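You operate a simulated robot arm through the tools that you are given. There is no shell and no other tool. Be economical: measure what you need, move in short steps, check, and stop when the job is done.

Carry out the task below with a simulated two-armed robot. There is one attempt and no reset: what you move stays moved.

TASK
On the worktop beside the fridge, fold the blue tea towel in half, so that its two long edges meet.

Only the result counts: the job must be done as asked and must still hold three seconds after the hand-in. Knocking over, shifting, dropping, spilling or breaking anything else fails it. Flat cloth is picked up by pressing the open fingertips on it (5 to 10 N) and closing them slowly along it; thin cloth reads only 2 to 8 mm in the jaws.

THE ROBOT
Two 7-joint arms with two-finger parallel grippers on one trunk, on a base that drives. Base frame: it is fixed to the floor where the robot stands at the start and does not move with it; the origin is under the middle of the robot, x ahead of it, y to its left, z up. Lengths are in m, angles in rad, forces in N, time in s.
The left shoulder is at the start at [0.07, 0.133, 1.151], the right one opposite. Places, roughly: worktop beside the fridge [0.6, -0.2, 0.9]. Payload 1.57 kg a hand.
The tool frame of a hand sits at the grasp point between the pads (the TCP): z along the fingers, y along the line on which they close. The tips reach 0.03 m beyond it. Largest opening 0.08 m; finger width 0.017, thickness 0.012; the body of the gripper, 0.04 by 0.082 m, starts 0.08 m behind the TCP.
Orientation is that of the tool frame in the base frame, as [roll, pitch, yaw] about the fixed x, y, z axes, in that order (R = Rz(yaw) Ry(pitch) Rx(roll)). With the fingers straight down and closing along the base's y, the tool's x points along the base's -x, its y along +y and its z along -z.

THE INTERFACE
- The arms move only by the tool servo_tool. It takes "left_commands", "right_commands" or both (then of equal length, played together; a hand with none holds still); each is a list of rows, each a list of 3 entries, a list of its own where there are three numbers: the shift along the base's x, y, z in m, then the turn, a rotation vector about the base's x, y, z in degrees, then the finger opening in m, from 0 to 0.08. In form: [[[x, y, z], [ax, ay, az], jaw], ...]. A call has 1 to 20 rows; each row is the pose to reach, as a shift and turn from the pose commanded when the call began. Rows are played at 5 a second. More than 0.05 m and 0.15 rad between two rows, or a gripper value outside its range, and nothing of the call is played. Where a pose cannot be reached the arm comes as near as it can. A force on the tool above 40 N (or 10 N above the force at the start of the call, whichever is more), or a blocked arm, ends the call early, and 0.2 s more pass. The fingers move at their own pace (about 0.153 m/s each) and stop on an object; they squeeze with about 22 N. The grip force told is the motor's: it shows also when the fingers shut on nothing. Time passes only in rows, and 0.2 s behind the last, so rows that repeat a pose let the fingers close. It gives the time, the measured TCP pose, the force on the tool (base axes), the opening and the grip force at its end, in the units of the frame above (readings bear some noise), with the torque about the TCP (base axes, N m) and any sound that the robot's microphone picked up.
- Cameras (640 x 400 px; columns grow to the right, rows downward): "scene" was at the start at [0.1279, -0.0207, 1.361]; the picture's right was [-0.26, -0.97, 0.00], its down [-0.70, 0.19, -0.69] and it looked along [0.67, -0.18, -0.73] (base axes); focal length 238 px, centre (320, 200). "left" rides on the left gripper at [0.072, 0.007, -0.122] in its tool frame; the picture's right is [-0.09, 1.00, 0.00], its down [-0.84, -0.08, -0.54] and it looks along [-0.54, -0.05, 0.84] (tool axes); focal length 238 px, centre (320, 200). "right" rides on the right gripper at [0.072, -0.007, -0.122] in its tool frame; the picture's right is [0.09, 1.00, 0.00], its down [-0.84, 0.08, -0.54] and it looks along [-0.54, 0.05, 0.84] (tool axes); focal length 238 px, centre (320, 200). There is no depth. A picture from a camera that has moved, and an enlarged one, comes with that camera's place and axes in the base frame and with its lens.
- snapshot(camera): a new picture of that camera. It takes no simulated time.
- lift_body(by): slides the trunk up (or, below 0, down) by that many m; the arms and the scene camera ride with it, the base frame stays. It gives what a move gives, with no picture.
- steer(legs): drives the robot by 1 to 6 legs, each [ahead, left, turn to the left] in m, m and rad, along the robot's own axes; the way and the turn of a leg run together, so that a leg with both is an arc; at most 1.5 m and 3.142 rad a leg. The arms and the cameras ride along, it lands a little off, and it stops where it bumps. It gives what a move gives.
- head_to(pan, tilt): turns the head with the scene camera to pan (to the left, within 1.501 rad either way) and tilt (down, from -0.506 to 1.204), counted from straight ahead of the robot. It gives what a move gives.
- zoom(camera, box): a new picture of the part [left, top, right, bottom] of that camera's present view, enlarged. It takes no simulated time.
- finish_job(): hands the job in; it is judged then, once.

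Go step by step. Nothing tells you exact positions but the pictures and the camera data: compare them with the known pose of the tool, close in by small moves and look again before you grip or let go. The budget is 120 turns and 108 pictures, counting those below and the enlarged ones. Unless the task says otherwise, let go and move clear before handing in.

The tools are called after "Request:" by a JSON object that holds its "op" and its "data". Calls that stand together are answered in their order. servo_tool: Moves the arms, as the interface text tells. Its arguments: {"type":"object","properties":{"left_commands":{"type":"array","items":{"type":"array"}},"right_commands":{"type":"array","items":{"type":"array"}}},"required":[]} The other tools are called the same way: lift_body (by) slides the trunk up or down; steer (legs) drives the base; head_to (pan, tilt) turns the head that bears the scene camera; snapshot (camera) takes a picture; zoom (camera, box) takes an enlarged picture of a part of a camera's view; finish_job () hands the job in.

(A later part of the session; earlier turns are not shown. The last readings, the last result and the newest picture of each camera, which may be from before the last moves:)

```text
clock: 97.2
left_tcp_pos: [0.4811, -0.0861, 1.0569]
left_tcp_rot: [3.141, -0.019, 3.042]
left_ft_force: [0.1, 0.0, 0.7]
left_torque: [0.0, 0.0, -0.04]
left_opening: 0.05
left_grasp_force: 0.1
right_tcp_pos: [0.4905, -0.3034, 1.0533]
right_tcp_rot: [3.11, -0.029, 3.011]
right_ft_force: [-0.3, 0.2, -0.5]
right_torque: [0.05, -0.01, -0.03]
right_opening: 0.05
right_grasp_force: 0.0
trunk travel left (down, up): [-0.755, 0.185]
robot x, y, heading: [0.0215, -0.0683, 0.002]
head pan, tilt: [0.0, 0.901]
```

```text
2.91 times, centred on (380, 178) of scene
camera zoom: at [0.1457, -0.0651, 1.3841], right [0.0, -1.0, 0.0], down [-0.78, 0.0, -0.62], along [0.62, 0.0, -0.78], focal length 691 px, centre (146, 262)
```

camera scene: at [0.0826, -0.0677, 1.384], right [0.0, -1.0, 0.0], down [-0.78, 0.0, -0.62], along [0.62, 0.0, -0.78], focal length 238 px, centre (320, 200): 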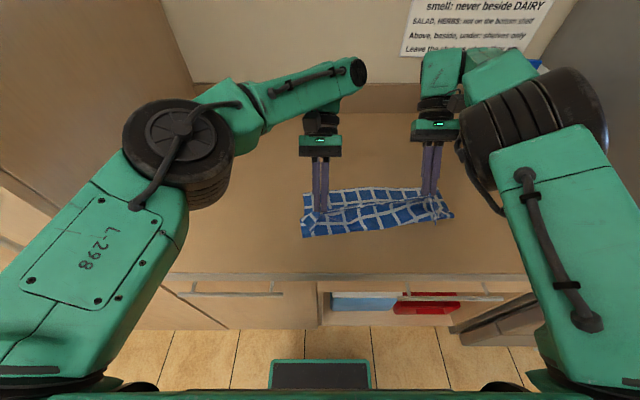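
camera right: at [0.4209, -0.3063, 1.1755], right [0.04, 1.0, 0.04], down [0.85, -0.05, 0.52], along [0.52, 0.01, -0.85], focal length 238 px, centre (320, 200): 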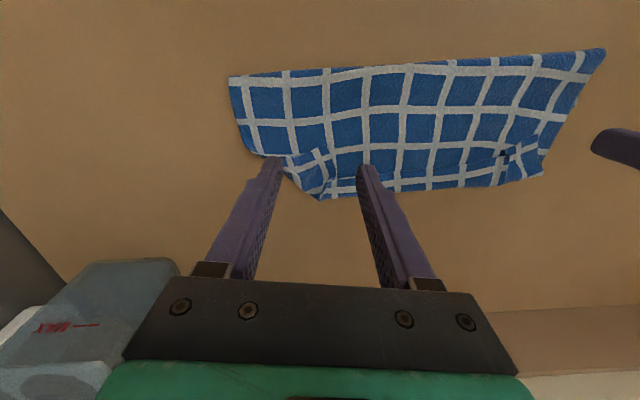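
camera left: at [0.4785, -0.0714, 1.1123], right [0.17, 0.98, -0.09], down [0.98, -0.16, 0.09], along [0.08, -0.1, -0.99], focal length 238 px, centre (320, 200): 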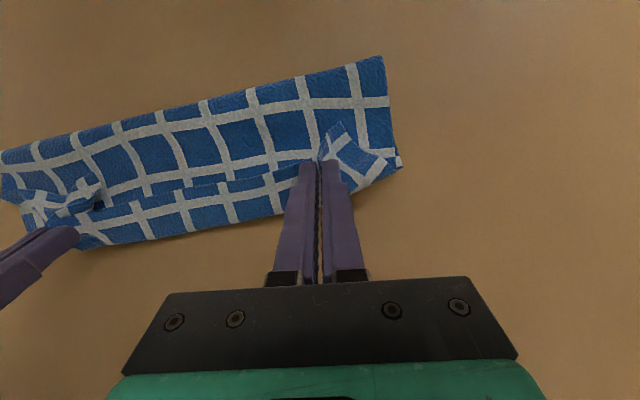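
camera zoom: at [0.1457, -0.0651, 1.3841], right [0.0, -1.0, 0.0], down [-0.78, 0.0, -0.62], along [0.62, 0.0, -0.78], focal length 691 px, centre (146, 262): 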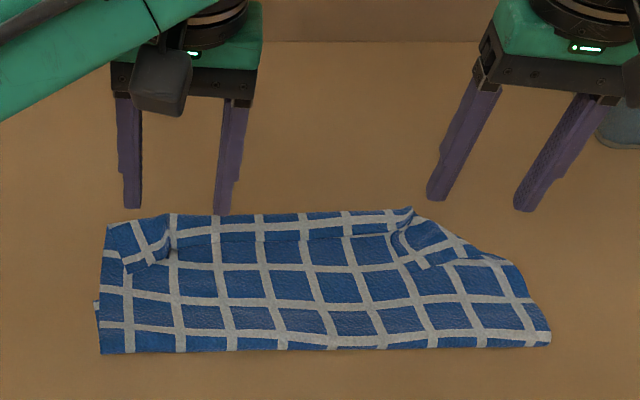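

It lies mostly flat with about a 2 cm rim turned back and both corners tucked. I'll look closely at the two corners so I can flip each outward.

Request:
{"op": "zoom", "data": {"camera": "right", "box": [230, 40, 430, 210]}}

Request:
{"op": "zoom", "data": {"camera": "left", "box": [180, 60, 420, 220]}}

```text
2.35 times, centred on (330, 125) of right
camera zoom: at [0.4209, -0.3063, 1.1755], right [0.04, 1.0, 0.04], down [0.85, -0.05, 0.52], along [0.52, 0.01, -0.85], focal length 561 px, centre (296, 376)
```

zoom: 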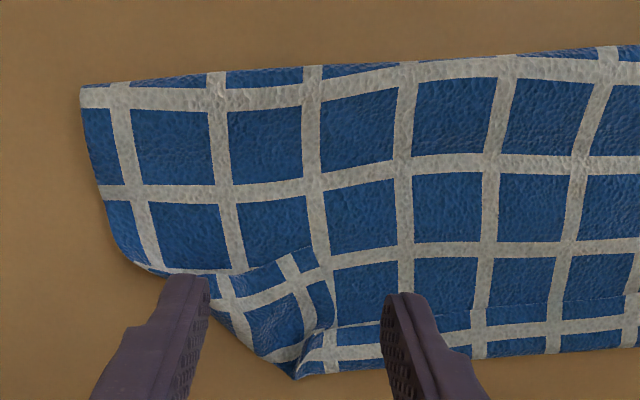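

```text
2.50 times, centred on (300, 140) of left
camera zoom: at [0.4099, -0.0726, 1.1802], right [0.19, 0.98, 0.0], down [0.83, -0.16, 0.53], along [0.52, -0.1, -0.85], focal length 596 px, centre (370, 350)
```

zoom: 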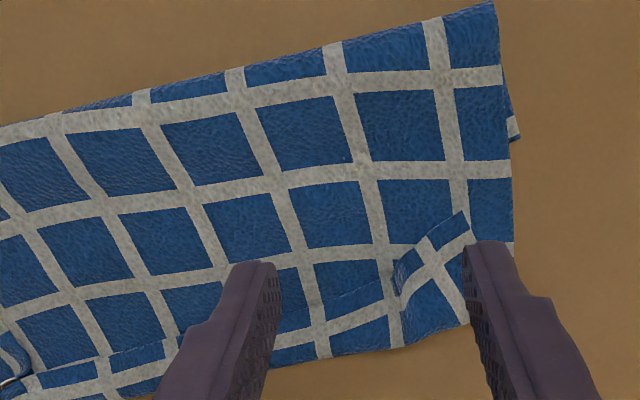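

The lower layer's far edge is still at x≈.48–.50. The plan is to grip each tucked corner tip, swing it out to lay the upper layer flat, and then bring that edge back in line. First I'll descend over the corner tips.

Request:
{"op": "servo_tool", "data": {"left_commands": [[[0.022, 0.014, 0], [0, -1.1, 0], 0.022], [[0.044, 0.0275, 0], [0, -1.1, 0], 0.022], [[0.044, 0.0275, -0.04], [0, -1.1, 0], 0.022], [[0.044, 0.0275, -0.08], [0, -1.1, 0], 0.022], [[0.044, 0.0275, -0.1], [0, -1.1, 0], 0.022], [[0.044, 0.0275, -0.108], [0, -1.1, 0], 0.022], [[0.044, 0.0275, -0.108], [0, -1.1, 0], 0.022]], "right_commands": [[[0.016, -0.004, 0], [-1, -1, 0], 0.022], [[0.031, -0.004, 0], [-1.7, -1.7, 0], 0.022], [[0.031, -0.004, -0.04], [-1.7, -1.7, 0], 0.022], [[0.031, -0.004, -0.08], [-1.7, -1.7, 0], 0.022], [[0.031, -0.004, -0.096], [-1.7, -1.7, 0], 0.022], [[0.031, -0.004, -0.104], [-1.7, -1.7, 0], 0.022], [[0.031, -0.004, -0.104], [-1.7, -1.7, 0], 0.022]]}}

Request:
{"op": "zoom", "data": {"camera": "right", "box": [220, 80, 420, 205]}}

Request:
{"op": "zoom", "data": {"camera": "left", "box": [220, 80, 420, 205]}}

```text
clock: 98.8
left_tcp_pos: [0.5253, -0.0578, 0.9492]
left_tcp_rot: [3.138, 0.001, 3.041]
left_ft_force: [0.6, 0.1, 0.9]
left_torque: [-0.04, 0.0, -0.02]
left_opening: 0.0221
left_grasp_force: 0.1
right_tcp_pos: [0.5242, -0.3006, 0.9513]
right_tcp_rot: [-3.122, 0.015, 3.038]
right_ft_force: [0.8, -0.1, -0.1]
right_torque: [0.01, -0.01, -0.02]
right_opening: 0.0219
right_grasp_force: 0.0
trunk travel left (down, up): [-0.755, 0.185]
robot x, y, heading: [0.0226, -0.0641, 0.007]
head pan, tilt: [0.0, 0.901]
```

```text
3.20 times, centred on (320, 142) of right
camera zoom: at [0.4503, -0.2978, 1.0717], right [0.01, 1.0, -0.02], down [0.83, 0.0, 0.55], along [0.55, -0.02, -0.83], focal length 763 px, centre (320, 384)
```

zoom: 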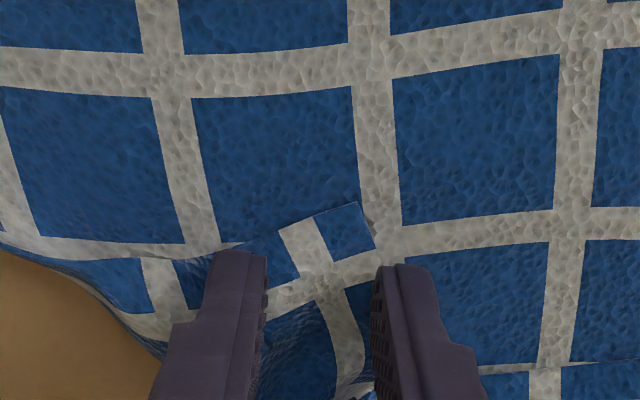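

```text
3.20 times, centred on (320, 142) of left
camera zoom: at [0.4525, -0.0442, 1.0698], right [0.19, 0.98, 0.0], down [0.82, -0.16, 0.54], along [0.53, -0.1, -0.84], focal length 763 px, centre (320, 384)
```

zoom: 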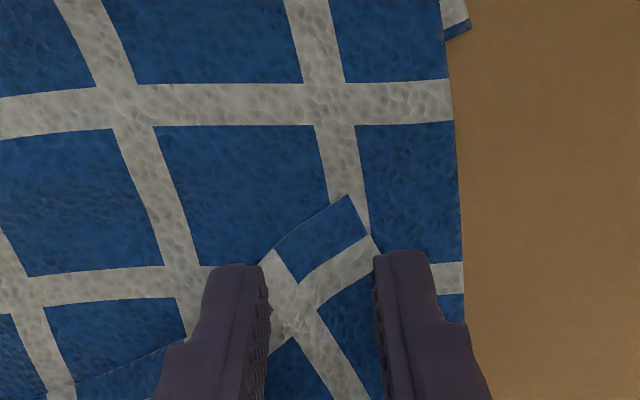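

I'll nudge both hands 8 mm right so each jaw straddles its corner flap, then touch down.

Request:
{"op": "servo_tool", "data": {"left_commands": [[[-0.003, -0.008, 0], [0, 0, 0], 0.022], [[-0.003, -0.008, -0.003], [0, 0, 0], 0.022], [[-0.003, -0.008, -0.005], [0, 0, 0], 0.022], [[-0.003, -0.008, -0.0062], [0, 0, 0], 0.022], [[-0.003, -0.008, -0.0062], [0, 0, 0], 0.022]], "right_commands": [[[-0.004, -0.008, 0], [1, 0, 0], 0.022], [[-0.004, -0.008, -0.003], [1, 0, 0], 0.022], [[-0.004, -0.008, -0.006], [1, 0, 0], 0.022], [[-0.004, -0.008, -0.0084], [1, 0, 0], 0.022], [[-0.004, -0.008, -0.0084], [1, 0, 0], 0.022]]}}

```text
clock: 100.0
left_tcp_pos: [0.521, -0.0666, 0.9439]
left_tcp_rot: [-3.142, 0.001, 3.039]
left_ft_force: [1.0, -0.6, 1.7]
left_torque: [0.0, -0.05, -0.01]
left_opening: 0.0219
left_grasp_force: 0.1
right_tcp_pos: [0.5202, -0.3069, 0.9435]
right_tcp_rot: [3.141, 0.014, 3.039]
right_ft_force: [-0.7, -1.2, 0.2]
right_torque: [0.0, -0.02, -0.01]
right_opening: 0.022
right_grasp_force: 0.1
trunk travel left (down, up): [-0.755, 0.185]
robot x, y, heading: [0.0172, -0.0651, 0.004]
head pan, tilt: [0.0, 0.901]
```

Now the last millimetre, a slow close, and a small lift.

Request:
{"op": "servo_tool", "data": {"left_commands": [[[0, 0, -0.001], [0, 0, 0], 0.022], [[0, 0, -0.0012], [0, 0, 0], 0.019], [[0, 0, -0.0012], [0, 0, 0], 0.016], [[0, 0, -0.0012], [0, 0, 0], 0.013], [[0, 0, -0.0012], [0, 0, 0], 0.01], [[0, 0, -0.0012], [0, 0, 0], 0.007], [[0, 0, -0.0012], [0, 0, 0], 0.004], [[0, 0, -0.0012], [0, 0, 0], 0], [[0, 0, -0.0012], [0, 0, 0], 0], [[0, 0, -0.0012], [0, 0, 0], 0], [[0.004, 0, 0.01], [0, 0, 0], 0], [[0.01, 0, 0.025], [0, 0, 0], 0], [[0.02, 0, 0.035], [0, 0, 0], 0], [[0.02, 0, 0.035], [0, 0, 0], 0]], "right_commands": [[[0, 0, -0.001], [0, 0, 0], 0.022], [[0, 0, -0.0016], [0, 0, 0], 0.019], [[0, 0, -0.0016], [0, 0, 0], 0.016], [[0, 0, -0.0016], [0, 0, 0], 0.013], [[0, 0, -0.0016], [0, 0, 0], 0.01], [[0, 0, -0.0016], [0, 0, 0], 0.007], [[0, 0, -0.0016], [0, 0, 0], 0.004], [[0, 0, -0.0016], [0, 0, 0], 0], [[0, 0, -0.0016], [0, 0, 0], 0], [[0, 0, -0.0016], [0, 0, 0], 0], [[0.004, -0.004, 0.01], [0, 0, 0], 0], [[0.01, -0.01, 0.025], [0, 0, 0], 0], [[0.02, -0.02, 0.035], [0, 0, 0], 0], [[0.02, -0.02, 0.035], [0, 0, 0], 0]]}}

Request:
{"op": "zoom", "data": {"camera": "scene", "box": [270, 110, 490, 247]}}

```text
clock: 103.0
left_tcp_pos: [0.5414, -0.0671, 0.9771]
left_tcp_rot: [3.14, 0.002, 3.042]
left_ft_force: [-0.1, 0.7, 0.6]
left_torque: [-0.03, 0.03, 0.02]
left_opening: 0.002
left_grasp_force: 22.4
right_tcp_pos: [0.5404, -0.3285, 0.9784]
right_tcp_rot: [-3.141, 0.015, 3.039]
right_ft_force: [-0.3, -0.5, 0.4]
right_torque: [-0.01, 0.04, 0.03]
right_opening: 0.0
right_grasp_force: 21.1
trunk travel left (down, up): [-0.755, 0.185]
robot x, y, heading: [0.0229, -0.0653, 0.01]
head pan, tilt: [0.0, 0.901]
```

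```text
2.91 times, centred on (380, 178) of scene
camera zoom: at [0.1468, -0.0654, 1.384], right [0.0, -1.0, 0.0], down [-0.78, 0.0, -0.62], along [0.62, 0.0, -0.78], focal length 691 px, centre (146, 262)
```

zoom: 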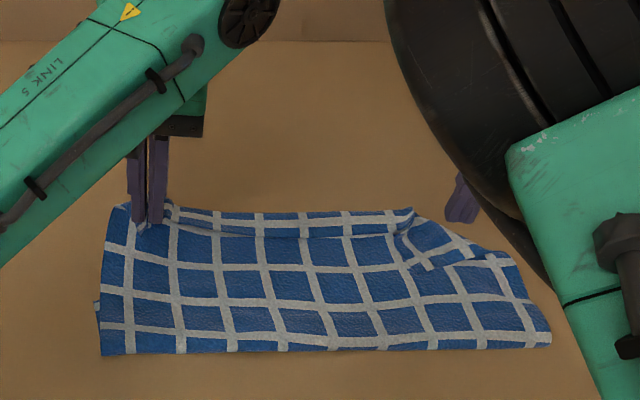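

Left has its corner but right missed. I'll swing the left corner out to its place while the right goes back over its flap.

Request:
{"op": "servo_tool", "data": {"left_commands": [[[0.01, 0.003, 0.004], [0, 0, 0], 0], [[0.02, 0.006, 0.004], [0, 0, 0], 0], [[0.032, 0.01, 0.0], [0, 0, 0], 0], [[0.044, 0.014, -0.006], [0, 0, 0], 0], [[0.056, 0.017, -0.012], [0, 0, 0], 0], [[0.06, 0.017, -0.016], [0, 0, 0], 0], [[0.06, 0.017, -0.016], [0, 0, 0], 0]], "right_commands": [[[0, 0, 0.005], [0, 0, 0], 0.022], [[-0.01, 0.01, 0.005], [0, 0, 0], 0.022], [[-0.021, 0.021, 0.0], [0, 0, 0], 0.022], [[-0.021, 0.021, -0.015], [0, 0, 0], 0.022], [[-0.021, 0.021, -0.028], [0, 0, 0], 0.022], [[-0.021, 0.021, -0.033], [0, 0, 0], 0.022], [[-0.021, 0.021, -0.0365], [0, 0, 0], 0.022]]}}

Request:
{"op": "zoom", "data": {"camera": "right", "box": [220, 80, 420, 205]}}

Request:
{"op": "snapshot", "data": {"camera": "left"}}

```text
clock: 104.6
left_tcp_pos: [0.6019, -0.0494, 0.9612]
left_tcp_rot: [3.14, 0.002, 3.041]
left_ft_force: [0.2, 0.0, -1.1]
left_torque: [0.0, 0.02, 0.02]
left_opening: 0.0022
left_grasp_force: 22.3
right_tcp_pos: [0.5201, -0.3064, 0.9421]
right_tcp_rot: [-3.141, 0.015, 3.04]
right_ft_force: [-0.2, -1.0, 2.3]
right_torque: [0.03, 0.04, 0.01]
right_opening: 0.0223
right_grasp_force: 0.1
trunk travel left (down, up): [-0.755, 0.185]
robot x, y, heading: [0.0207, -0.0626, 0.003]
head pan, tilt: [0.0, 0.901]
```

```text
3.20 times, centred on (320, 142) of right
camera zoom: at [0.4453, -0.3067, 1.0625], right [0.01, 1.0, 0.0], down [0.83, -0.01, 0.55], along [0.55, -0.01, -0.83], focal length 763 px, centre (320, 384)
```

zoom: 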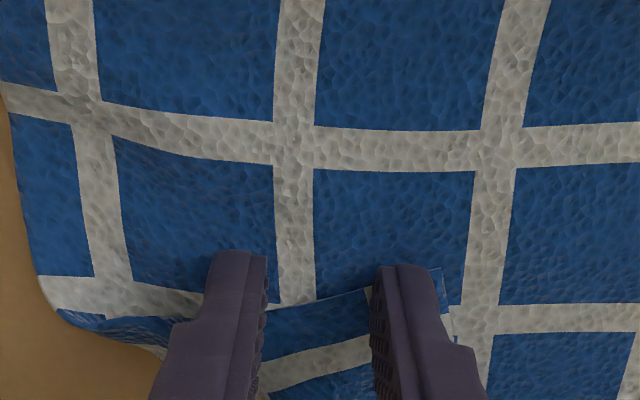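

```text
17 pictures are left
camera left: at [0.5289, -0.0351, 1.0828], right [0.19, 0.98, 0.0], down [0.82, -0.16, 0.54], along [0.53, -0.1, -0.84], focal length 238 px, centre (320, 200)
```

left: 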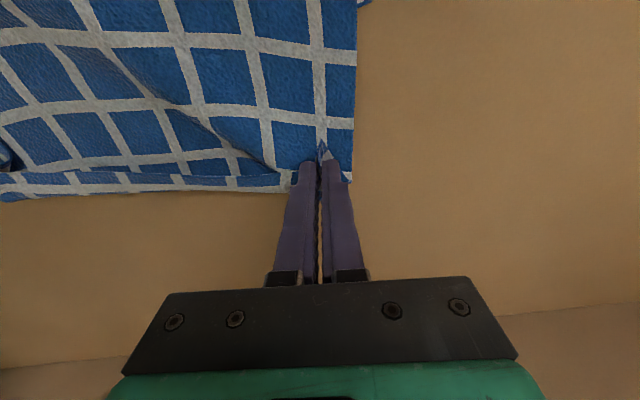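

The left corner is out flat. The right flap shifted forward about 12 mm, so I'll move over, press a bit more and close.

Request:
{"op": "servo_tool", "data": {"right_commands": [[[0, 0, 0.006], [0, 0, 0], 0.022], [[0.012, 0.003, 0.006], [0, 0, 0], 0.022], [[0.012, 0.003, 0.001], [0, 0, 0], 0.022], [[0.012, 0.003, -0.0003], [0, 0, 0], 0.022], [[0.012, 0.003, -0.001], [0, 0, 0], 0.022], [[0.012, 0.003, -0.001], [0, 0, 0], 0.022]]}}

```text
clock: 106.0
left_tcp_pos: [0.6015, -0.0485, 0.9621]
left_tcp_rot: [3.14, 0.001, 3.041]
left_ft_force: [-0.1, -0.1, 0.6]
left_torque: [-0.04, -0.01, -0.02]
left_opening: 0.0022
left_grasp_force: 21.8
right_tcp_pos: [0.5317, -0.3054, 0.9427]
right_tcp_rot: [-3.141, 0.016, 3.039]
right_ft_force: [1.7, -0.7, 8.2]
right_torque: [0.0, -0.08, 0.02]
right_opening: 0.0218
right_grasp_force: 0.2
trunk travel left (down, up): [-0.755, 0.185]
robot x, y, heading: [0.0192, -0.0662, 0.003]
head pan, tilt: [0.0, 0.901]
```

Eight newtons is right. I'll close slowly and lift a little.

Request:
{"op": "servo_tool", "data": {"right_commands": [[[0, 0, 0], [0, 0, 0], 0.019], [[0, 0, 0], [0, 0, 0], 0.016], [[0, 0, 0], [0, 0, 0], 0.013], [[0, 0, 0], [0, 0, 0], 0.01], [[0, 0, 0], [0, 0, 0], 0.007], [[0, 0, 0], [0, 0, 0], 0.004], [[0, 0, 0], [0, 0, 0], 0], [[0, 0, 0], [0, 0, 0], 0], [[0, 0, 0], [0, 0, 0], 0], [[0.003, -0.004, 0.01], [0, 0, 0], 0], [[0.008, -0.01, 0.02], [0, 0, 0], 0], [[0.012, -0.015, 0.03], [0, 0, 0], 0], [[0.012, -0.015, 0.03], [0, 0, 0], 0]]}}

Request:
{"op": "zoom", "data": {"camera": "right", "box": [160, 40, 480, 240]}}

```text
clock: 108.8
left_tcp_pos: [0.6005, -0.0489, 0.9607]
left_tcp_rot: [3.14, 0.002, 3.04]
left_ft_force: [-0.4, -0.3, 0.4]
left_torque: [-0.01, 0.01, 0.01]
left_opening: 0.0023
left_grasp_force: 22.3
right_tcp_pos: [0.5447, -0.3204, 0.9717]
right_tcp_rot: [-3.14, 0.014, 3.039]
right_ft_force: [-0.1, 0.5, -0.7]
right_torque: [0.0, -0.01, 0.0]
right_opening: 0.0
right_grasp_force: 21.5
trunk travel left (down, up): [-0.755, 0.185]
robot x, y, heading: [0.0177, -0.065, 0.004]
head pan, tilt: [0.0, 0.901]
```

```text
2.00 times, centred on (320, 140) of right
camera zoom: at [0.4696, -0.3196, 1.0915], right [0.01, 1.0, 0.0], down [0.83, -0.01, 0.55], along [0.55, -0.01, -0.83], focal length 477 px, centre (320, 320)
```

zoom: 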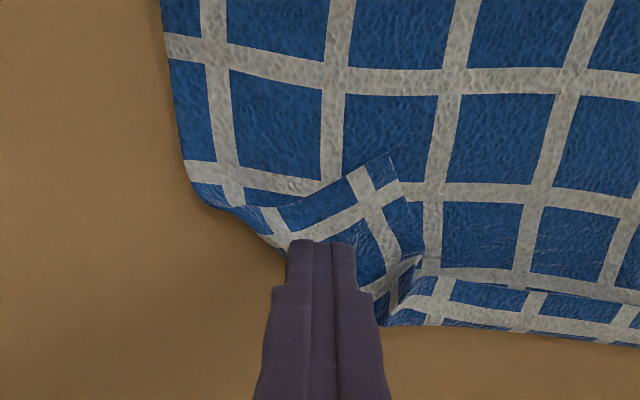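

Missed again; the jaw stroke was too short to gather the cloth. I'll retry with a 32 mm jaw and slightly firmer pressure over the same spot.

Request:
{"op": "servo_tool", "data": {"right_commands": [[[-0.006, 0.006, 0], [0, 0, 0], 0.032], [[-0.0115, 0.012, -0.01], [0, 0, 0], 0.032], [[-0.0115, 0.012, -0.024], [0, 0, 0], 0.032], [[-0.0115, 0.012, -0.029], [0, 0, 0], 0.032], [[-0.0115, 0.012, -0.0305], [0, 0, 0], 0.032], [[-0.0115, 0.012, -0.031], [0, 0, 0], 0.032], [[-0.0115, 0.012, -0.031], [0, 0, 0], 0.032]]}}

```text
clock: 110.4
left_tcp_pos: [0.6006, -0.0495, 0.9613]
left_tcp_rot: [3.14, 0.004, 3.04]
left_ft_force: [0.3, 0.4, -0.9]
left_torque: [0.02, 0.03, 0.0]
left_opening: 0.0022
left_grasp_force: 21.8
right_tcp_pos: [0.5326, -0.3078, 0.9424]
right_tcp_rot: [3.141, 0.016, 3.039]
right_ft_force: [1.9, -1.9, 10.6]
right_torque: [0.07, -0.08, 0.02]
right_opening: 0.0319
right_grasp_force: 0.1
trunk travel left (down, up): [-0.755, 0.185]
robot x, y, heading: [0.0196, -0.0632, 0.0]
head pan, tilt: [0.0, 0.901]
```

Request:
{"op": "servo_tool", "data": {"right_commands": [[[0, 0, 0], [0, 0, 0], 0.029], [[0, 0, 0], [0, 0, 0], 0.026], [[0, 0, 0], [0, 0, 0], 0.023], [[0, 0, 0], [0, 0, 0], 0.02], [[0, 0, 0], [0, 0, 0], 0.017], [[0, 0, 0], [0, 0, 0], 0.014], [[0, 0, 0], [0, 0, 0], 0.011], [[0, 0, 0], [0, 0, 0], 0.008], [[0, 0, 0], [0, 0, 0], 0.005], [[0, 0, 0], [0, 0, 0], 0.002], [[0, 0, 0], [0, 0, 0], 0], [[0, 0, 0], [0, 0, 0], 0], [[0.003, -0.004, 0.01], [0, 0, 0], 0], [[0.008, -0.01, 0.02], [0, 0, 0], 0], [[0.008, -0.01, 0.02], [0, 0, 0], 0]]}}

```text
clock: 113.6
left_tcp_pos: [0.6011, -0.0489, 0.9611]
left_tcp_rot: [3.139, 0.0, 3.039]
left_ft_force: [-0.9, -2.0, -0.6]
left_torque: [-0.03, 0.01, -0.09]
left_opening: 0.0021
left_grasp_force: 22.3
right_tcp_pos: [0.5408, -0.3178, 0.9594]
right_tcp_rot: [3.141, 0.014, 3.037]
right_ft_force: [0.6, 1.9, 0.1]
right_torque: [0.07, -0.03, 0.01]
right_opening: 0.0034
right_grasp_force: 21.6
trunk travel left (down, up): [-0.755, 0.185]
robot x, y, heading: [0.0244, -0.0669, 0.005]
head pan, tilt: [0.0, 0.901]
```

Gripped (3.4 mm). I'll swing the right corner out toward (.58,-.36).

Request:
{"op": "servo_tool", "data": {"right_commands": [[[0.005, -0.008, 0.012], [0, 0, 0], 0], [[0.012, -0.016, 0.016], [0, 0, 0], 0], [[0.02, -0.024, 0.014], [0, 0, 0], 0], [[0.03, -0.032, 0.008], [0, 0, 0], 0], [[0.036, -0.038, 0.002], [0, 0, 0], 0], [[0.036, -0.038, 0.002], [0, 0, 0], 0]]}}

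Request:
{"op": "snapshot", "data": {"camera": "right"}}

```text
clock: 115.0
left_tcp_pos: [0.6005, -0.0498, 0.9611]
left_tcp_rot: [3.14, 0.002, 3.039]
left_ft_force: [-1.5, -10.5, 0.2]
left_torque: [-0.35, 0.03, -0.14]
left_opening: 0.0032
left_grasp_force: 22.2
right_tcp_pos: [0.576, -0.355, 0.9625]
right_tcp_rot: [3.141, 0.013, 3.04]
right_ft_force: [1.1, 11.0, -0.6]
right_torque: [0.36, -0.04, 0.11]
right_opening: 0.0032
right_grasp_force: 21.9
trunk travel left (down, up): [-0.755, 0.185]
robot x, y, heading: [0.0229, -0.0688, -0.002]
head pan, tilt: [0.0, 0.901]
```

```text
15 pictures are left
camera right: at [0.502, -0.3544, 1.0823], right [0.01, 1.0, 0.0], down [0.83, -0.01, 0.55], along [0.55, -0.01, -0.83], focal length 238 px, centre (320, 200)
```

right: 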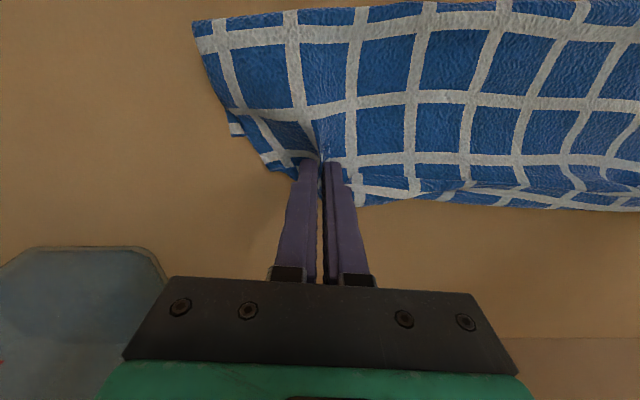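

The upper layer is now flipped out flat but tight. I'll relax the hands together 10 mm and look for the lower layer's corners.

Request:
{"op": "servo_tool", "data": {"right_commands": [[[0, 0.005, 0.004], [0, 0, 0], 0], [[0, 0.009, 0.008], [0, 0, 0], 0], [[0, 0.009, 0.008], [0, 0, 0], 0]], "left_commands": [[[0, -0.001, 0.004], [0, 0, 0], 0], [[-0.005, -0.002, 0.008], [0, 0, 0], 0], [[-0.005, -0.002, 0.008], [0, 0, 0], 0]]}}

Request:
{"op": "snapshot", "data": {"camera": "left"}}

Request:
{"op": "zoom", "data": {"camera": "scene", "box": [270, 110, 490, 247]}}

```text
clock: 115.8
left_tcp_pos: [0.5969, -0.0514, 0.9693]
left_tcp_rot: [3.138, 0.001, 3.043]
left_ft_force: [-0.6, -4.5, -0.1]
left_torque: [-0.14, 0.04, -0.07]
left_opening: 0.0024
left_grasp_force: 22.0
right_tcp_pos: [0.5771, -0.3471, 0.9706]
right_tcp_rot: [-3.141, 0.013, 3.039]
right_ft_force: [0.5, 4.8, 0.0]
right_torque: [0.17, 0.0, 0.06]
right_opening: 0.0033
right_grasp_force: 22.1
trunk travel left (down, up): [-0.755, 0.185]
robot x, y, heading: [0.0244, -0.0634, 0.007]
head pan, tilt: [0.0, 0.901]
```

```text
14 pictures are left
camera left: at [0.5243, -0.0372, 1.0901], right [0.19, 0.98, 0.0], down [0.82, -0.16, 0.54], along [0.53, -0.1, -0.84], focal length 238 px, centre (320, 200)
```

left: 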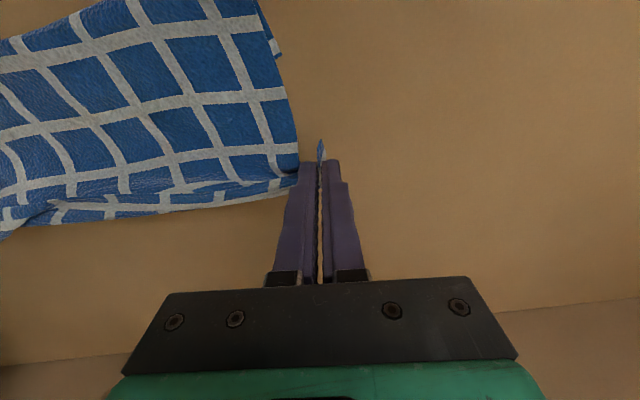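

```text
2.91 times, centred on (380, 178) of scene
camera zoom: at [0.147, -0.066, 1.384], right [0.0, -1.0, 0.0], down [-0.78, 0.0, -0.62], along [0.62, 0.0, -0.78], focal length 691 px, centre (146, 262)
```

zoom: 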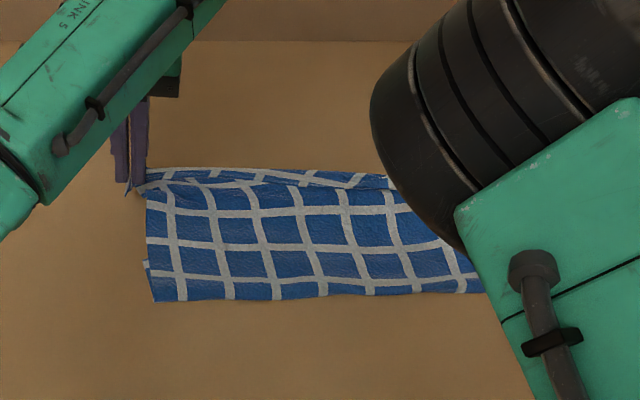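

Left now holds just the corner tip and the towel shifted right; the lower corners are C(.524,-.063) and D(.555,-.416). I'll carry the edge straight back over them.

Request:
{"op": "servo_tool", "data": {"left_commands": [[[-0.008, -0.004, 0.012], [0, 0, 0], 0], [[-0.02, -0.006, 0.018], [0, 0, 0], 0], [[-0.034, -0.008, 0.02], [0, 0, 0], 0], [[-0.048, -0.01, 0.018], [0, 0, 0], 0], [[-0.062, -0.012, 0.012], [0, 0, 0], 0], [[-0.073, -0.012, 0.003], [0, 0, 0], 0], [[-0.076, -0.012, -0.006], [0, 0, 0], 0], [[-0.076, -0.012, -0.012], [0, 0, 0], 0], [[-0.076, -0.012, -0.012], [0, 0, 0], 0]], "right_commands": [[[-0.004, 0, 0.012], [0, 0, 0], 0], [[-0.01, -0.002, 0.018], [0, 0, 0], 0], [[-0.016, -0.004, 0.02], [0, 0, 0], 0], [[-0.023, -0.006, 0.018], [0, 0, 0], 0], [[-0.03, -0.008, 0.012], [0, 0, 0], 0], [[-0.036, -0.008, 0.003], [0, 0, 0], 0], [[-0.038, -0.008, -0.006], [0, 0, 0], 0], [[-0.038, -0.008, -0.012], [0, 0, 0], 0], [[-0.038, -0.008, -0.012], [0, 0, 0], 0]]}}

Request:
{"op": "snapshot", "data": {"camera": "left"}}

Request:
{"op": "snapshot", "data": {"camera": "right"}}

```text
clock: 117.8
left_tcp_pos: [0.5202, -0.0629, 0.9578]
left_tcp_rot: [3.139, 0.002, 3.042]
left_ft_force: [0.1, -3.3, -0.4]
left_torque: [-0.06, -0.03, 0.0]
left_opening: 0.0019
left_grasp_force: 21.8
right_tcp_pos: [0.5384, -0.3545, 0.9587]
right_tcp_rot: [3.14, 0.014, 3.039]
right_ft_force: [0.1, 3.4, -0.3]
right_torque: [0.1, -0.01, 0.04]
right_opening: 0.003
right_grasp_force: 22.0
trunk travel left (down, up): [-0.755, 0.185]
robot x, y, heading: [0.0205, -0.0647, -0.002]
head pan, tilt: [0.0, 0.901]
```

```text
12 pictures are left
camera left: at [0.4477, -0.0497, 1.0786], right [0.19, 0.98, 0.0], down [0.82, -0.16, 0.54], along [0.53, -0.1, -0.84], focal length 238 px, centre (320, 200)
```

left: 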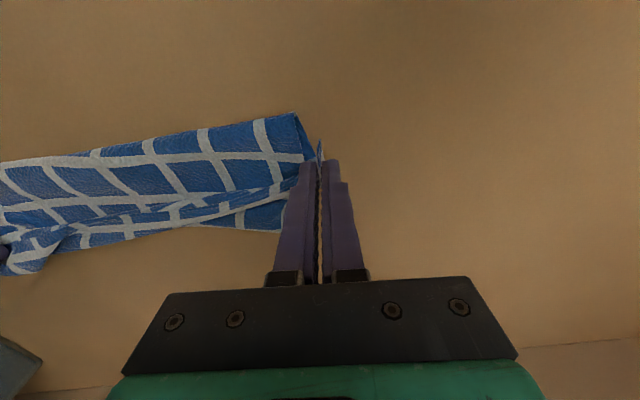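

```text
11 pictures are left
camera right: at [0.4637, -0.3541, 1.0784], right [0.01, 1.0, 0.0], down [0.83, -0.01, 0.55], along [0.55, -0.01, -0.83], focal length 238 px, centre (320, 200)
```

right: 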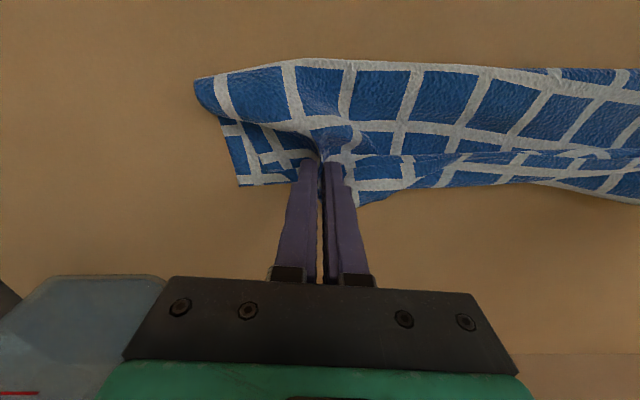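

The lower layer turned slightly; its far corners are now about C(.578,-.08) and D(.560,-.42). I'll set the left corner forward over C and the right a touch outward, then lower.

Request:
{"op": "servo_tool", "data": {"left_commands": [[[0.012, -0.003, 0.01], [0, 0, 0], 0], [[0.026, -0.006, 0.012], [0, 0, 0], 0], [[0.04, -0.008, 0.01], [0, 0, 0], 0], [[0.053, -0.01, 0.0], [0, 0, 0], 0], [[0.054, -0.01, -0.008], [0, 0, 0], 0], [[0.054, -0.01, -0.008], [0, 0, 0], 0]], "right_commands": [[[0.002, -0.004, 0.0], [0, 0, 0], 0], [[0.004, -0.008, 0.0], [0, 0, 0], 0], [[0.006, -0.01, 0.0], [0, 0, 0], 0], [[0.008, -0.012, -0.002], [0, 0, 0], 0], [[0.008, -0.012, -0.008], [0, 0, 0], 0], [[0.008, -0.012, -0.008], [0, 0, 0], 0]]}}

Request:
{"op": "snapshot", "data": {"camera": "left"}}

```text
clock: 119.2
left_tcp_pos: [0.5737, -0.0726, 0.9498]
left_tcp_rot: [3.141, 0.002, 3.039]
left_ft_force: [-1.1, -3.1, 0.5]
left_torque: [-0.11, 0.0, -0.07]
left_opening: 0.0021
left_grasp_force: 22.1
right_tcp_pos: [0.5459, -0.3659, 0.9519]
right_tcp_rot: [-3.141, 0.015, 3.037]
right_ft_force: [0.7, 3.5, 0.2]
right_torque: [0.11, -0.01, 0.04]
right_opening: 0.0033
right_grasp_force: 22.2
trunk travel left (down, up): [-0.755, 0.185]
robot x, y, heading: [0.0224, -0.0632, 0.004]
head pan, tilt: [0.0, 0.901]
```

```text
10 pictures are left
camera left: at [0.5016, -0.0595, 1.0708], right [0.19, 0.98, 0.0], down [0.82, -0.16, 0.54], along [0.53, -0.1, -0.84], focal length 238 px, centre (320, 200)
```

left: 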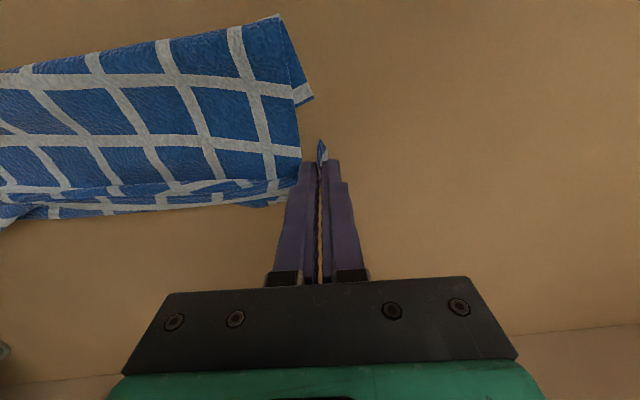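

I misread: corner C is at (.526,-.069), so the left edge overshoots it by about 5 cm but lies flat here. I'll release both, then re-grip the left edge cleanly and draw it back.

Request:
{"op": "servo_tool", "data": {"left_commands": [[[0, 0, -0.004], [0, 0, 0], 0], [[0, 0, -0.004], [0, 0, 0], 0.03], [[0, 0, -0.004], [0, 0, 0], 0.04], [[0, 0, 0.02], [0, 0, 0], 0.04], [[-0.03, 0, 0.06], [0, 0, 0], 0.04], [[-0.06, -0.02, 0.1], [0, 0, 0], 0.04], [[-0.06, -0.02, 0.1], [0, 0, 0], 0.04]], "right_commands": [[[0, 0, -0.004], [0, 0, 0], 0], [[0, 0, -0.004], [0, 0, 0], 0.03], [[0, 0, -0.004], [0, 0, 0], 0.04], [[0, 0, 0.02], [0, 0, 0], 0.04], [[-0.02, 0, 0.06], [0, 0, 0], 0.04], [[-0.06, 0.0, 0.1], [0, 0, 0], 0.04], [[-0.06, 0.0, 0.1], [0, 0, 0], 0.04]]}}

Request:
{"op": "snapshot", "data": {"camera": "right"}}

Request:
{"op": "zoom", "data": {"camera": "left", "box": [0, 40, 400, 290]}}

```text
refused: row 6 steps farther than a row can; nothing moved
```

```text
9 pictures are left
camera right: at [0.4719, -0.3661, 1.0704], right [0.01, 1.0, 0.0], down [0.83, -0.01, 0.55], along [0.55, -0.01, -0.83], focal length 238 px, centre (320, 200)
```

right: 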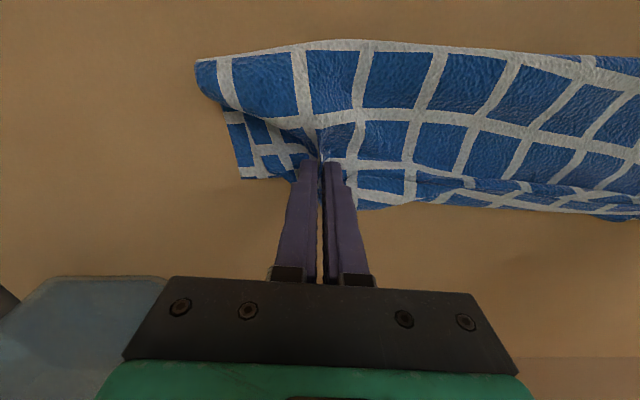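

```text
1.60 times, centred on (200, 165) of left
camera zoom: at [0.5016, -0.0595, 1.0708], right [0.19, 0.98, 0.0], down [0.82, -0.16, 0.54], along [0.53, -0.1, -0.84], focal length 381 px, centre (512, 256)
```

zoom: 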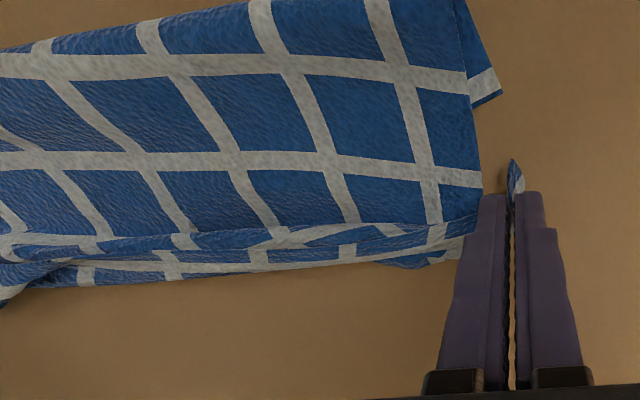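

The step was too long, so nothing moved. I'll release with smaller steps.

Request:
{"op": "servo_tool", "data": {"left_commands": [[[0, 0, -0.004], [0, 0, 0], 0], [[0, 0, -0.004], [0, 0, 0], 0.03], [[0, 0, -0.004], [0, 0, 0], 0.04], [[0, 0, 0.02], [0, 0, 0], 0.04], [[-0.01, 0, 0.05], [0, 0, 0], 0.04], [[-0.03, 0, 0.08], [0, 0, 0], 0.04], [[-0.05, -0.02, 0.1], [0, 0, 0], 0.04], [[-0.06, -0.04, 0.12], [0, 0, 0], 0.04], [[-0.06, -0.04, 0.12], [0, 0, 0], 0.04]], "right_commands": [[[0, 0, -0.004], [0, 0, 0], 0], [[0, 0, -0.004], [0, 0, 0], 0.03], [[0, 0, -0.004], [0, 0, 0], 0.04], [[0, 0, 0.02], [0, 0, 0], 0.04], [[-0.01, 0, 0.05], [0, 0, 0], 0.04], [[-0.03, 0, 0.08], [0, 0, 0], 0.04], [[-0.05, 0.0, 0.1], [0, 0, 0], 0.04], [[-0.06, 0.0, 0.12], [0, 0, 0], 0.04], [[-0.06, 0.0, 0.12], [0, 0, 0], 0.04]]}}

Request:
{"op": "snapshot", "data": {"camera": "right"}}

Request:
{"op": "snapshot", "data": {"camera": "left"}}

```text
clock: 121.2
left_tcp_pos: [0.5137, -0.1131, 1.0693]
left_tcp_rot: [3.139, 0.002, 3.043]
left_ft_force: [-0.9, 0.3, -0.1]
left_torque: [0.01, 0.0, -0.01]
left_opening: 0.0402
left_grasp_force: 0.0
right_tcp_pos: [0.4838, -0.3712, 1.0643]
right_tcp_rot: [3.129, 0.0, 3.022]
right_ft_force: [1.0, -0.7, 0.0]
right_torque: [0.0, 0.0, 0.0]
right_opening: 0.0401
right_grasp_force: 0.1
trunk travel left (down, up): [-0.755, 0.185]
robot x, y, heading: [0.0241, -0.0666, 0.005]
head pan, tilt: [0.0, 0.901]
```

```text
7 pictures are left
camera right: at [0.4107, -0.3705, 1.1852], right [0.03, 1.0, 0.01], down [0.84, -0.03, 0.54], along [0.54, -0.01, -0.84], focal length 238 px, centre (320, 200)
```

right: 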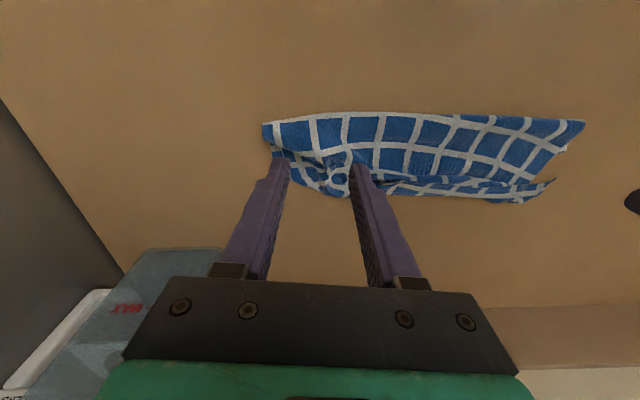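

```text
6 pictures are left
camera left: at [0.4416, -0.0986, 1.1898], right [0.19, 0.98, 0.0], down [0.82, -0.16, 0.54], along [0.53, -0.1, -0.84], focal length 238 px, centre (320, 200)
```

left: 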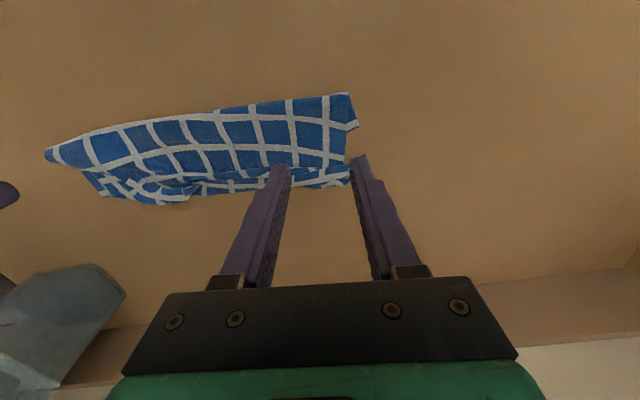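

The edge is crumpled at the right corner. I'll take one close view to plan a last correction.

Request:
{"op": "zoom", "data": {"camera": "right", "box": [250, 95, 600, 215]}}

```text
1.83 times, centred on (425, 155) of right
camera zoom: at [0.4107, -0.3705, 1.1852], right [0.03, 1.0, 0.01], down [0.84, -0.03, 0.54], along [0.54, -0.01, -0.84], focal length 436 px, centre (128, 282)
```

zoom: 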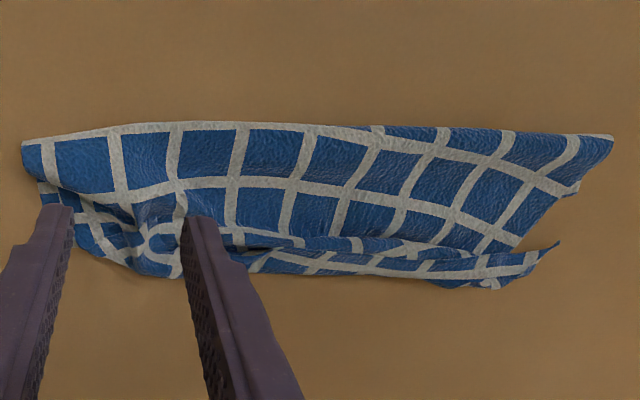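

The left corner tip B is at about (.563,-.069), some 4 cm ahead of C. I'll bring the left hand over it, and move the right hand aside for one view of corner A.

Request:
{"op": "servo_tool", "data": {"left_commands": [[[0.02, 0.006, 0], [0, 0, 0], 0.03], [[0.042, 0.012, -0.01], [0, 0, 0], 0.03], [[0.063, 0.019, -0.03], [0, 0, 0], 0.03], [[0.063, 0.019, -0.07], [0, 0, 0], 0.03], [[0.063, 0.019, -0.1], [0, 0, 0], 0.03], [[0.063, 0.019, -0.117], [0, 0, 0], 0.03], [[0.063, 0.019, -0.117], [0, 0, 0], 0.03]], "right_commands": [[[0, -0.02, 0], [0, 0, 0], 0.03], [[0, -0.04, 0], [0, 0, 0], 0.03], [[0, -0.06, 0], [0, 0, 0], 0.03], [[0, -0.06, -0.02], [0, 0, 0], 0.03], [[0, -0.06, -0.02], [0, 0, 0], 0.03], [[0, -0.06, -0.02], [0, 0, 0], 0.03], [[0, -0.06, -0.02], [0, 0, 0], 0.03]]}}

Request:
{"op": "zoom", "data": {"camera": "right", "box": [300, 80, 540, 230]}}

```text
clock: 122.8
left_tcp_pos: [0.5782, -0.0952, 0.9514]
left_tcp_rot: [3.139, 0.003, 3.04]
left_ft_force: [-0.3, -0.5, 0.8]
left_torque: [-0.03, 0.0, -0.04]
left_opening: 0.0302
left_grasp_force: 0.0
right_tcp_pos: [0.4862, -0.4269, 1.05]
right_tcp_rot: [-3.14, 0.014, 3.04]
right_ft_force: [0.1, 0.5, 0.5]
right_torque: [0.02, -0.04, -0.02]
right_opening: 0.0301
right_grasp_force: 0.0
trunk travel left (down, up): [-0.755, 0.185]
robot x, y, heading: [0.0208, -0.0661, 0.004]
head pan, tilt: [0.0, 0.901]
```

```text
2.67 times, centred on (420, 155) of right
camera zoom: at [0.4121, -0.4259, 1.17], right [0.01, 1.0, 0.0], down [0.83, -0.01, 0.55], along [0.55, -0.01, -0.83], focal length 636 px, centre (53, 320)
```

zoom: 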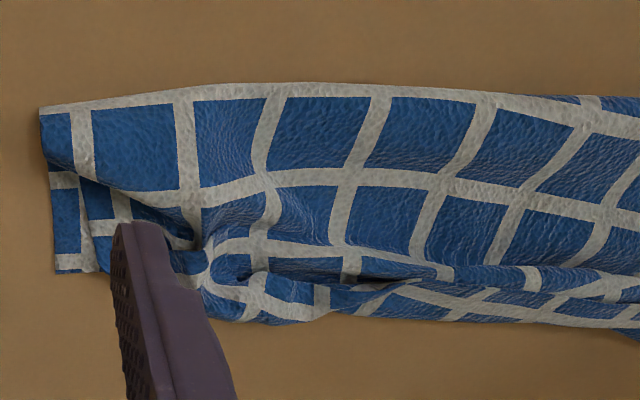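

Corner A is crumpled near (.56,-.335) while D is at (.556,-.428). I'll grip the crumple with the right hand and the B strip with the left, then draw them to D and C.

Request:
{"op": "servo_tool", "data": {"left_commands": [[[0, 0, 0], [0, 0, 0], 0.03], [[0, 0, 0], [0, 0, 0], 0.03], [[0, 0, 0], [0, 0, 0], 0.03], [[0, 0, -0.004], [0, 0, 0], 0.03], [[0, 0, -0.007], [0, 0, 0], 0.03], [[0, 0, -0.0085], [0, 0, 0], 0.03], [[0, 0, -0.0095], [0, 0, 0], 0.03], [[0, 0, -0.0095], [0, 0, 0], 0.03]], "right_commands": [[[0.02, 0.025, 0], [0, 0, 0], 0.045], [[0.045, 0.05, 0], [0, 0, 0], 0.045], [[0.076, 0.08, 0], [0, 0, 0], 0.045], [[0.076, 0.08, -0.035], [0, 0, 0], 0.045], [[0.076, 0.08, -0.07], [0, 0, 0], 0.045], [[0.076, 0.08, -0.092], [0, 0, 0], 0.045], [[0.076, 0.08, -0.1], [0, 0, 0], 0.045], [[0.076, 0.08, -0.104], [0, 0, 0], 0.045]]}}

```text
clock: 124.6
left_tcp_pos: [0.5779, -0.0931, 0.9434]
left_tcp_rot: [3.141, 0.004, 3.04]
left_ft_force: [2.0, 0.2, 9.2]
left_torque: [-0.16, -0.09, 0.04]
left_opening: 0.0297
left_grasp_force: 0.0
right_tcp_pos: [0.5621, -0.3463, 0.9469]
right_tcp_rot: [-3.141, 0.015, 3.037]
right_ft_force: [0.0, -0.1, 0.0]
right_torque: [-0.01, -0.02, -0.04]
right_opening: 0.0449
right_grasp_force: 0.0
trunk travel left (down, up): [-0.755, 0.185]
robot x, y, heading: [0.0187, -0.0639, 0.006]
head pan, tilt: [0.0, 0.901]
```

Left pressure is good. I'll close both slowly, with the right 2 mm lower on the lump.

Request:
{"op": "servo_tool", "data": {"left_commands": [[[0, 0, 0], [0, 0, 0], 0.027], [[0, 0, 0], [0, 0, 0], 0.024], [[0, 0, 0], [0, 0, 0], 0.021], [[0, 0, 0], [0, 0, 0], 0.018], [[0, 0, 0], [0, 0, 0], 0.015], [[0, 0, 0], [0, 0, 0], 0.012], [[0, 0, 0], [0, 0, 0], 0.009], [[0, 0, 0], [0, 0, 0], 0.006], [[0, 0, 0], [0, 0, 0], 0.003], [[0, 0, 0], [0, 0, 0], 0], [[0, 0, 0], [0, 0, 0], 0], [[0, 0, 0.01], [0, 0, 0], 0], [[0, 0, 0.01], [0, 0, 0], 0]], "right_commands": [[[0, 0, -0.002], [0, 0, 0], 0.042], [[0, 0, -0.003], [0, 0, 0], 0.038], [[0, 0, -0.003], [0, 0, 0], 0.034], [[0, 0, -0.003], [0, 0, 0], 0.03], [[0, 0, -0.003], [0, 0, 0], 0.026], [[0, 0, -0.003], [0, 0, 0], 0.022], [[0, 0, -0.003], [0, 0, 0], 0.018], [[0, 0, -0.003], [0, 0, 0], 0.014], [[0, 0, -0.003], [0, 0, 0], 0.01], [[0, 0, -0.003], [0, 0, 0], 0.005], [[0, 0, -0.003], [0, 0, 0], 0], [[0, 0, 0.01], [0, 0, 0], 0], [[0, 0, 0.01], [0, 0, 0], 0]]}}

```text
clock: 127.4
left_tcp_pos: [0.578, -0.0949, 0.9525]
left_tcp_rot: [3.141, 0.001, 3.044]
left_ft_force: [0.6, -0.2, 0.1]
left_torque: [-0.04, 0.0, 0.0]
left_opening: 0.0034
left_grasp_force: 21.9
right_tcp_pos: [0.5629, -0.3467, 0.955]
right_tcp_rot: [-3.14, 0.014, 3.038]
right_ft_force: [-0.1, 0.1, -0.2]
right_torque: [0.06, -0.01, -0.01]
right_opening: 0.0038
right_grasp_force: 22.0
trunk travel left (down, up): [-0.755, 0.185]
robot x, y, heading: [0.0204, -0.0628, 0.004]
head pan, tilt: [0.0, 0.901]
```

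Both hold. I'll lift 1 cm, draw left back 3.7 cm and right outward 4 cm, watching the tension.

Request:
{"op": "servo_tool", "data": {"left_commands": [[[-0.004, 0, 0.008], [0, 0, 0], 0], [[-0.012, 0, 0.012], [0, 0, 0], 0], [[-0.022, 0, 0.012], [0, 0, 0], 0], [[-0.03, 0, 0.01], [0, 0, 0], 0], [[-0.037, 0, 0.006], [0, 0, 0], 0], [[-0.037, 0, 0.002], [0, 0, 0], 0], [[-0.037, 0, 0.002], [0, 0, 0], 0]], "right_commands": [[[0, -0.004, 0.008], [0, 0, 0], 0], [[-0.002, -0.012, 0.012], [0, 0, 0], 0], [[-0.004, -0.02, 0.012], [0, 0, 0], 0], [[-0.006, -0.03, 0.01], [0, 0, 0], 0], [[-0.006, -0.04, 0.006], [0, 0, 0], 0], [[-0.006, -0.04, 0.002], [0, 0, 0], 0], [[-0.006, -0.04, 0.002], [0, 0, 0], 0]]}}

Request:
{"op": "snapshot", "data": {"camera": "right"}}

```text
clock: 129.0
left_tcp_pos: [0.5396, -0.0942, 0.9538]
left_tcp_rot: [3.139, 0.0, 3.044]
left_ft_force: [-0.2, 0.0, 0.4]
left_torque: [-0.04, -0.01, -0.03]
left_opening: 0.0002
left_grasp_force: 21.1
right_tcp_pos: [0.5562, -0.3876, 0.9591]
right_tcp_rot: [-3.141, 0.014, 3.04]
right_ft_force: [-0.9, -0.4, 0.6]
right_torque: [-0.03, -0.03, 0.01]
right_opening: 0.0032
right_grasp_force: 22.2
trunk travel left (down, up): [-0.755, 0.185]
robot x, y, heading: [0.0244, -0.0642, 0.002]
head pan, tilt: [0.0, 0.901]
```

```text
3 pictures are left
camera right: at [0.4819, -0.3866, 1.0783], right [0.01, 1.0, 0.0], down [0.83, -0.01, 0.55], along [0.55, -0.01, -0.83], focal length 238 px, centre (320, 200)
```

right: 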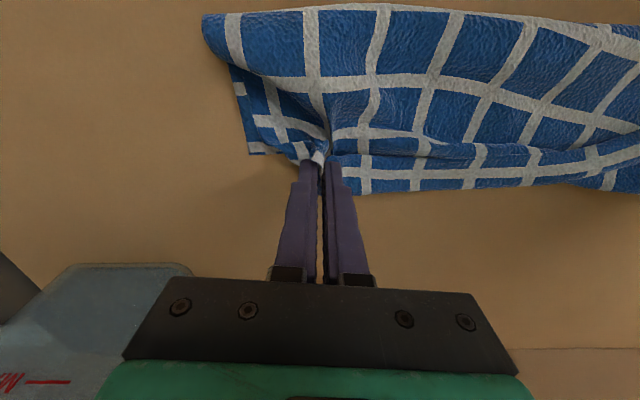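

The left grip slipped as the right pulled, though the right edge is now straighter. I'll lift the left hand and look once to re-grip B.

Request:
{"op": "servo_tool", "data": {"left_commands": [[[0, 0, 0.02], [0, 0, 0], 0.02], [[0, 0, 0.05], [0, 0, 0], 0.03], [[-0.02, 0, 0.08], [0, 0, 0], 0.03], [[-0.02, 0, 0.08], [0, 0, 0], 0.03]], "right_commands": [[[0, 0, -0.003], [0, 0, 0], 0], [[0, 0, -0.006], [0, 0, 0], 0], [[0, 0, -0.006], [0, 0, 0], 0], [[0, 0, -0.006], [0, 0, 0], 0]]}}

Request:
{"op": "zoom", "data": {"camera": "left", "box": [60, 60, 420, 240]}}

```text
clock: 130.0
left_tcp_pos: [0.521, -0.0952, 1.0344]
left_tcp_rot: [3.137, 0.0, 3.044]
left_ft_force: [-0.6, 0.1, -0.5]
left_torque: [0.0, 0.02, 0.0]
left_opening: 0.0302
left_grasp_force: 0.0
right_tcp_pos: [0.5574, -0.3881, 0.9519]
right_tcp_rot: [-3.14, 0.015, 3.039]
right_ft_force: [-0.2, -0.2, 0.4]
right_torque: [0.01, 0.03, 0.04]
right_opening: 0.0033
right_grasp_force: 22.0
trunk travel left (down, up): [-0.755, 0.185]
robot x, y, heading: [0.0198, -0.0642, 0.006]
head pan, tilt: [0.0, 0.901]
```

```text
1.78 times, centred on (240, 150) of left
camera zoom: at [0.4484, -0.0814, 1.156], right [0.19, 0.98, 0.0], down [0.82, -0.16, 0.54], along [0.53, -0.1, -0.84], focal length 424 px, centre (462, 289)
```

zoom: 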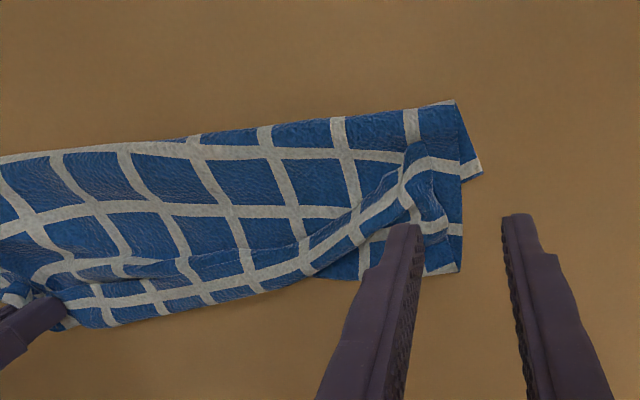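

The left corner flap B lies at about (.50,-.12) and C is at (.524,-.085). I'll re-grip the flap and stretch the edge outward with both hands so that B goes to C and A goes to D.

Request:
{"op": "servo_tool", "data": {"left_commands": [[[0.001, -0.02, 0], [0, 0, 0], 0.032], [[0.001, -0.02, -0.04], [0, 0, 0], 0.032], [[0.001, -0.02, -0.075], [0, 0, 0], 0.032], [[0.001, -0.02, -0.085], [0, 0, 0], 0.032], [[0.001, -0.02, -0.09], [0, 0, 0], 0.032], [[0.001, -0.02, -0.0918], [0, 0, 0], 0.032], [[0.001, -0.02, -0.0918], [0, 0, 0], 0.032]]}}

```text
clock: 131.6
left_tcp_pos: [0.5205, -0.1144, 0.9426]
left_tcp_rot: [3.141, 0.002, 3.04]
left_ft_force: [-0.3, -0.4, 4.1]
left_torque: [-0.11, -0.04, -0.01]
left_opening: 0.0324
left_grasp_force: 0.2
right_tcp_pos: [0.557, -0.3877, 0.9535]
right_tcp_rot: [3.141, 0.014, 3.038]
right_ft_force: [0.7, -0.2, -0.2]
right_torque: [0.0, 0.0, -0.02]
right_opening: 0.0033
right_grasp_force: 22.0
trunk travel left (down, up): [-0.755, 0.185]
robot x, y, heading: [0.0259, -0.0653, 0.004]
head pan, tilt: [0.0, 0.901]
```

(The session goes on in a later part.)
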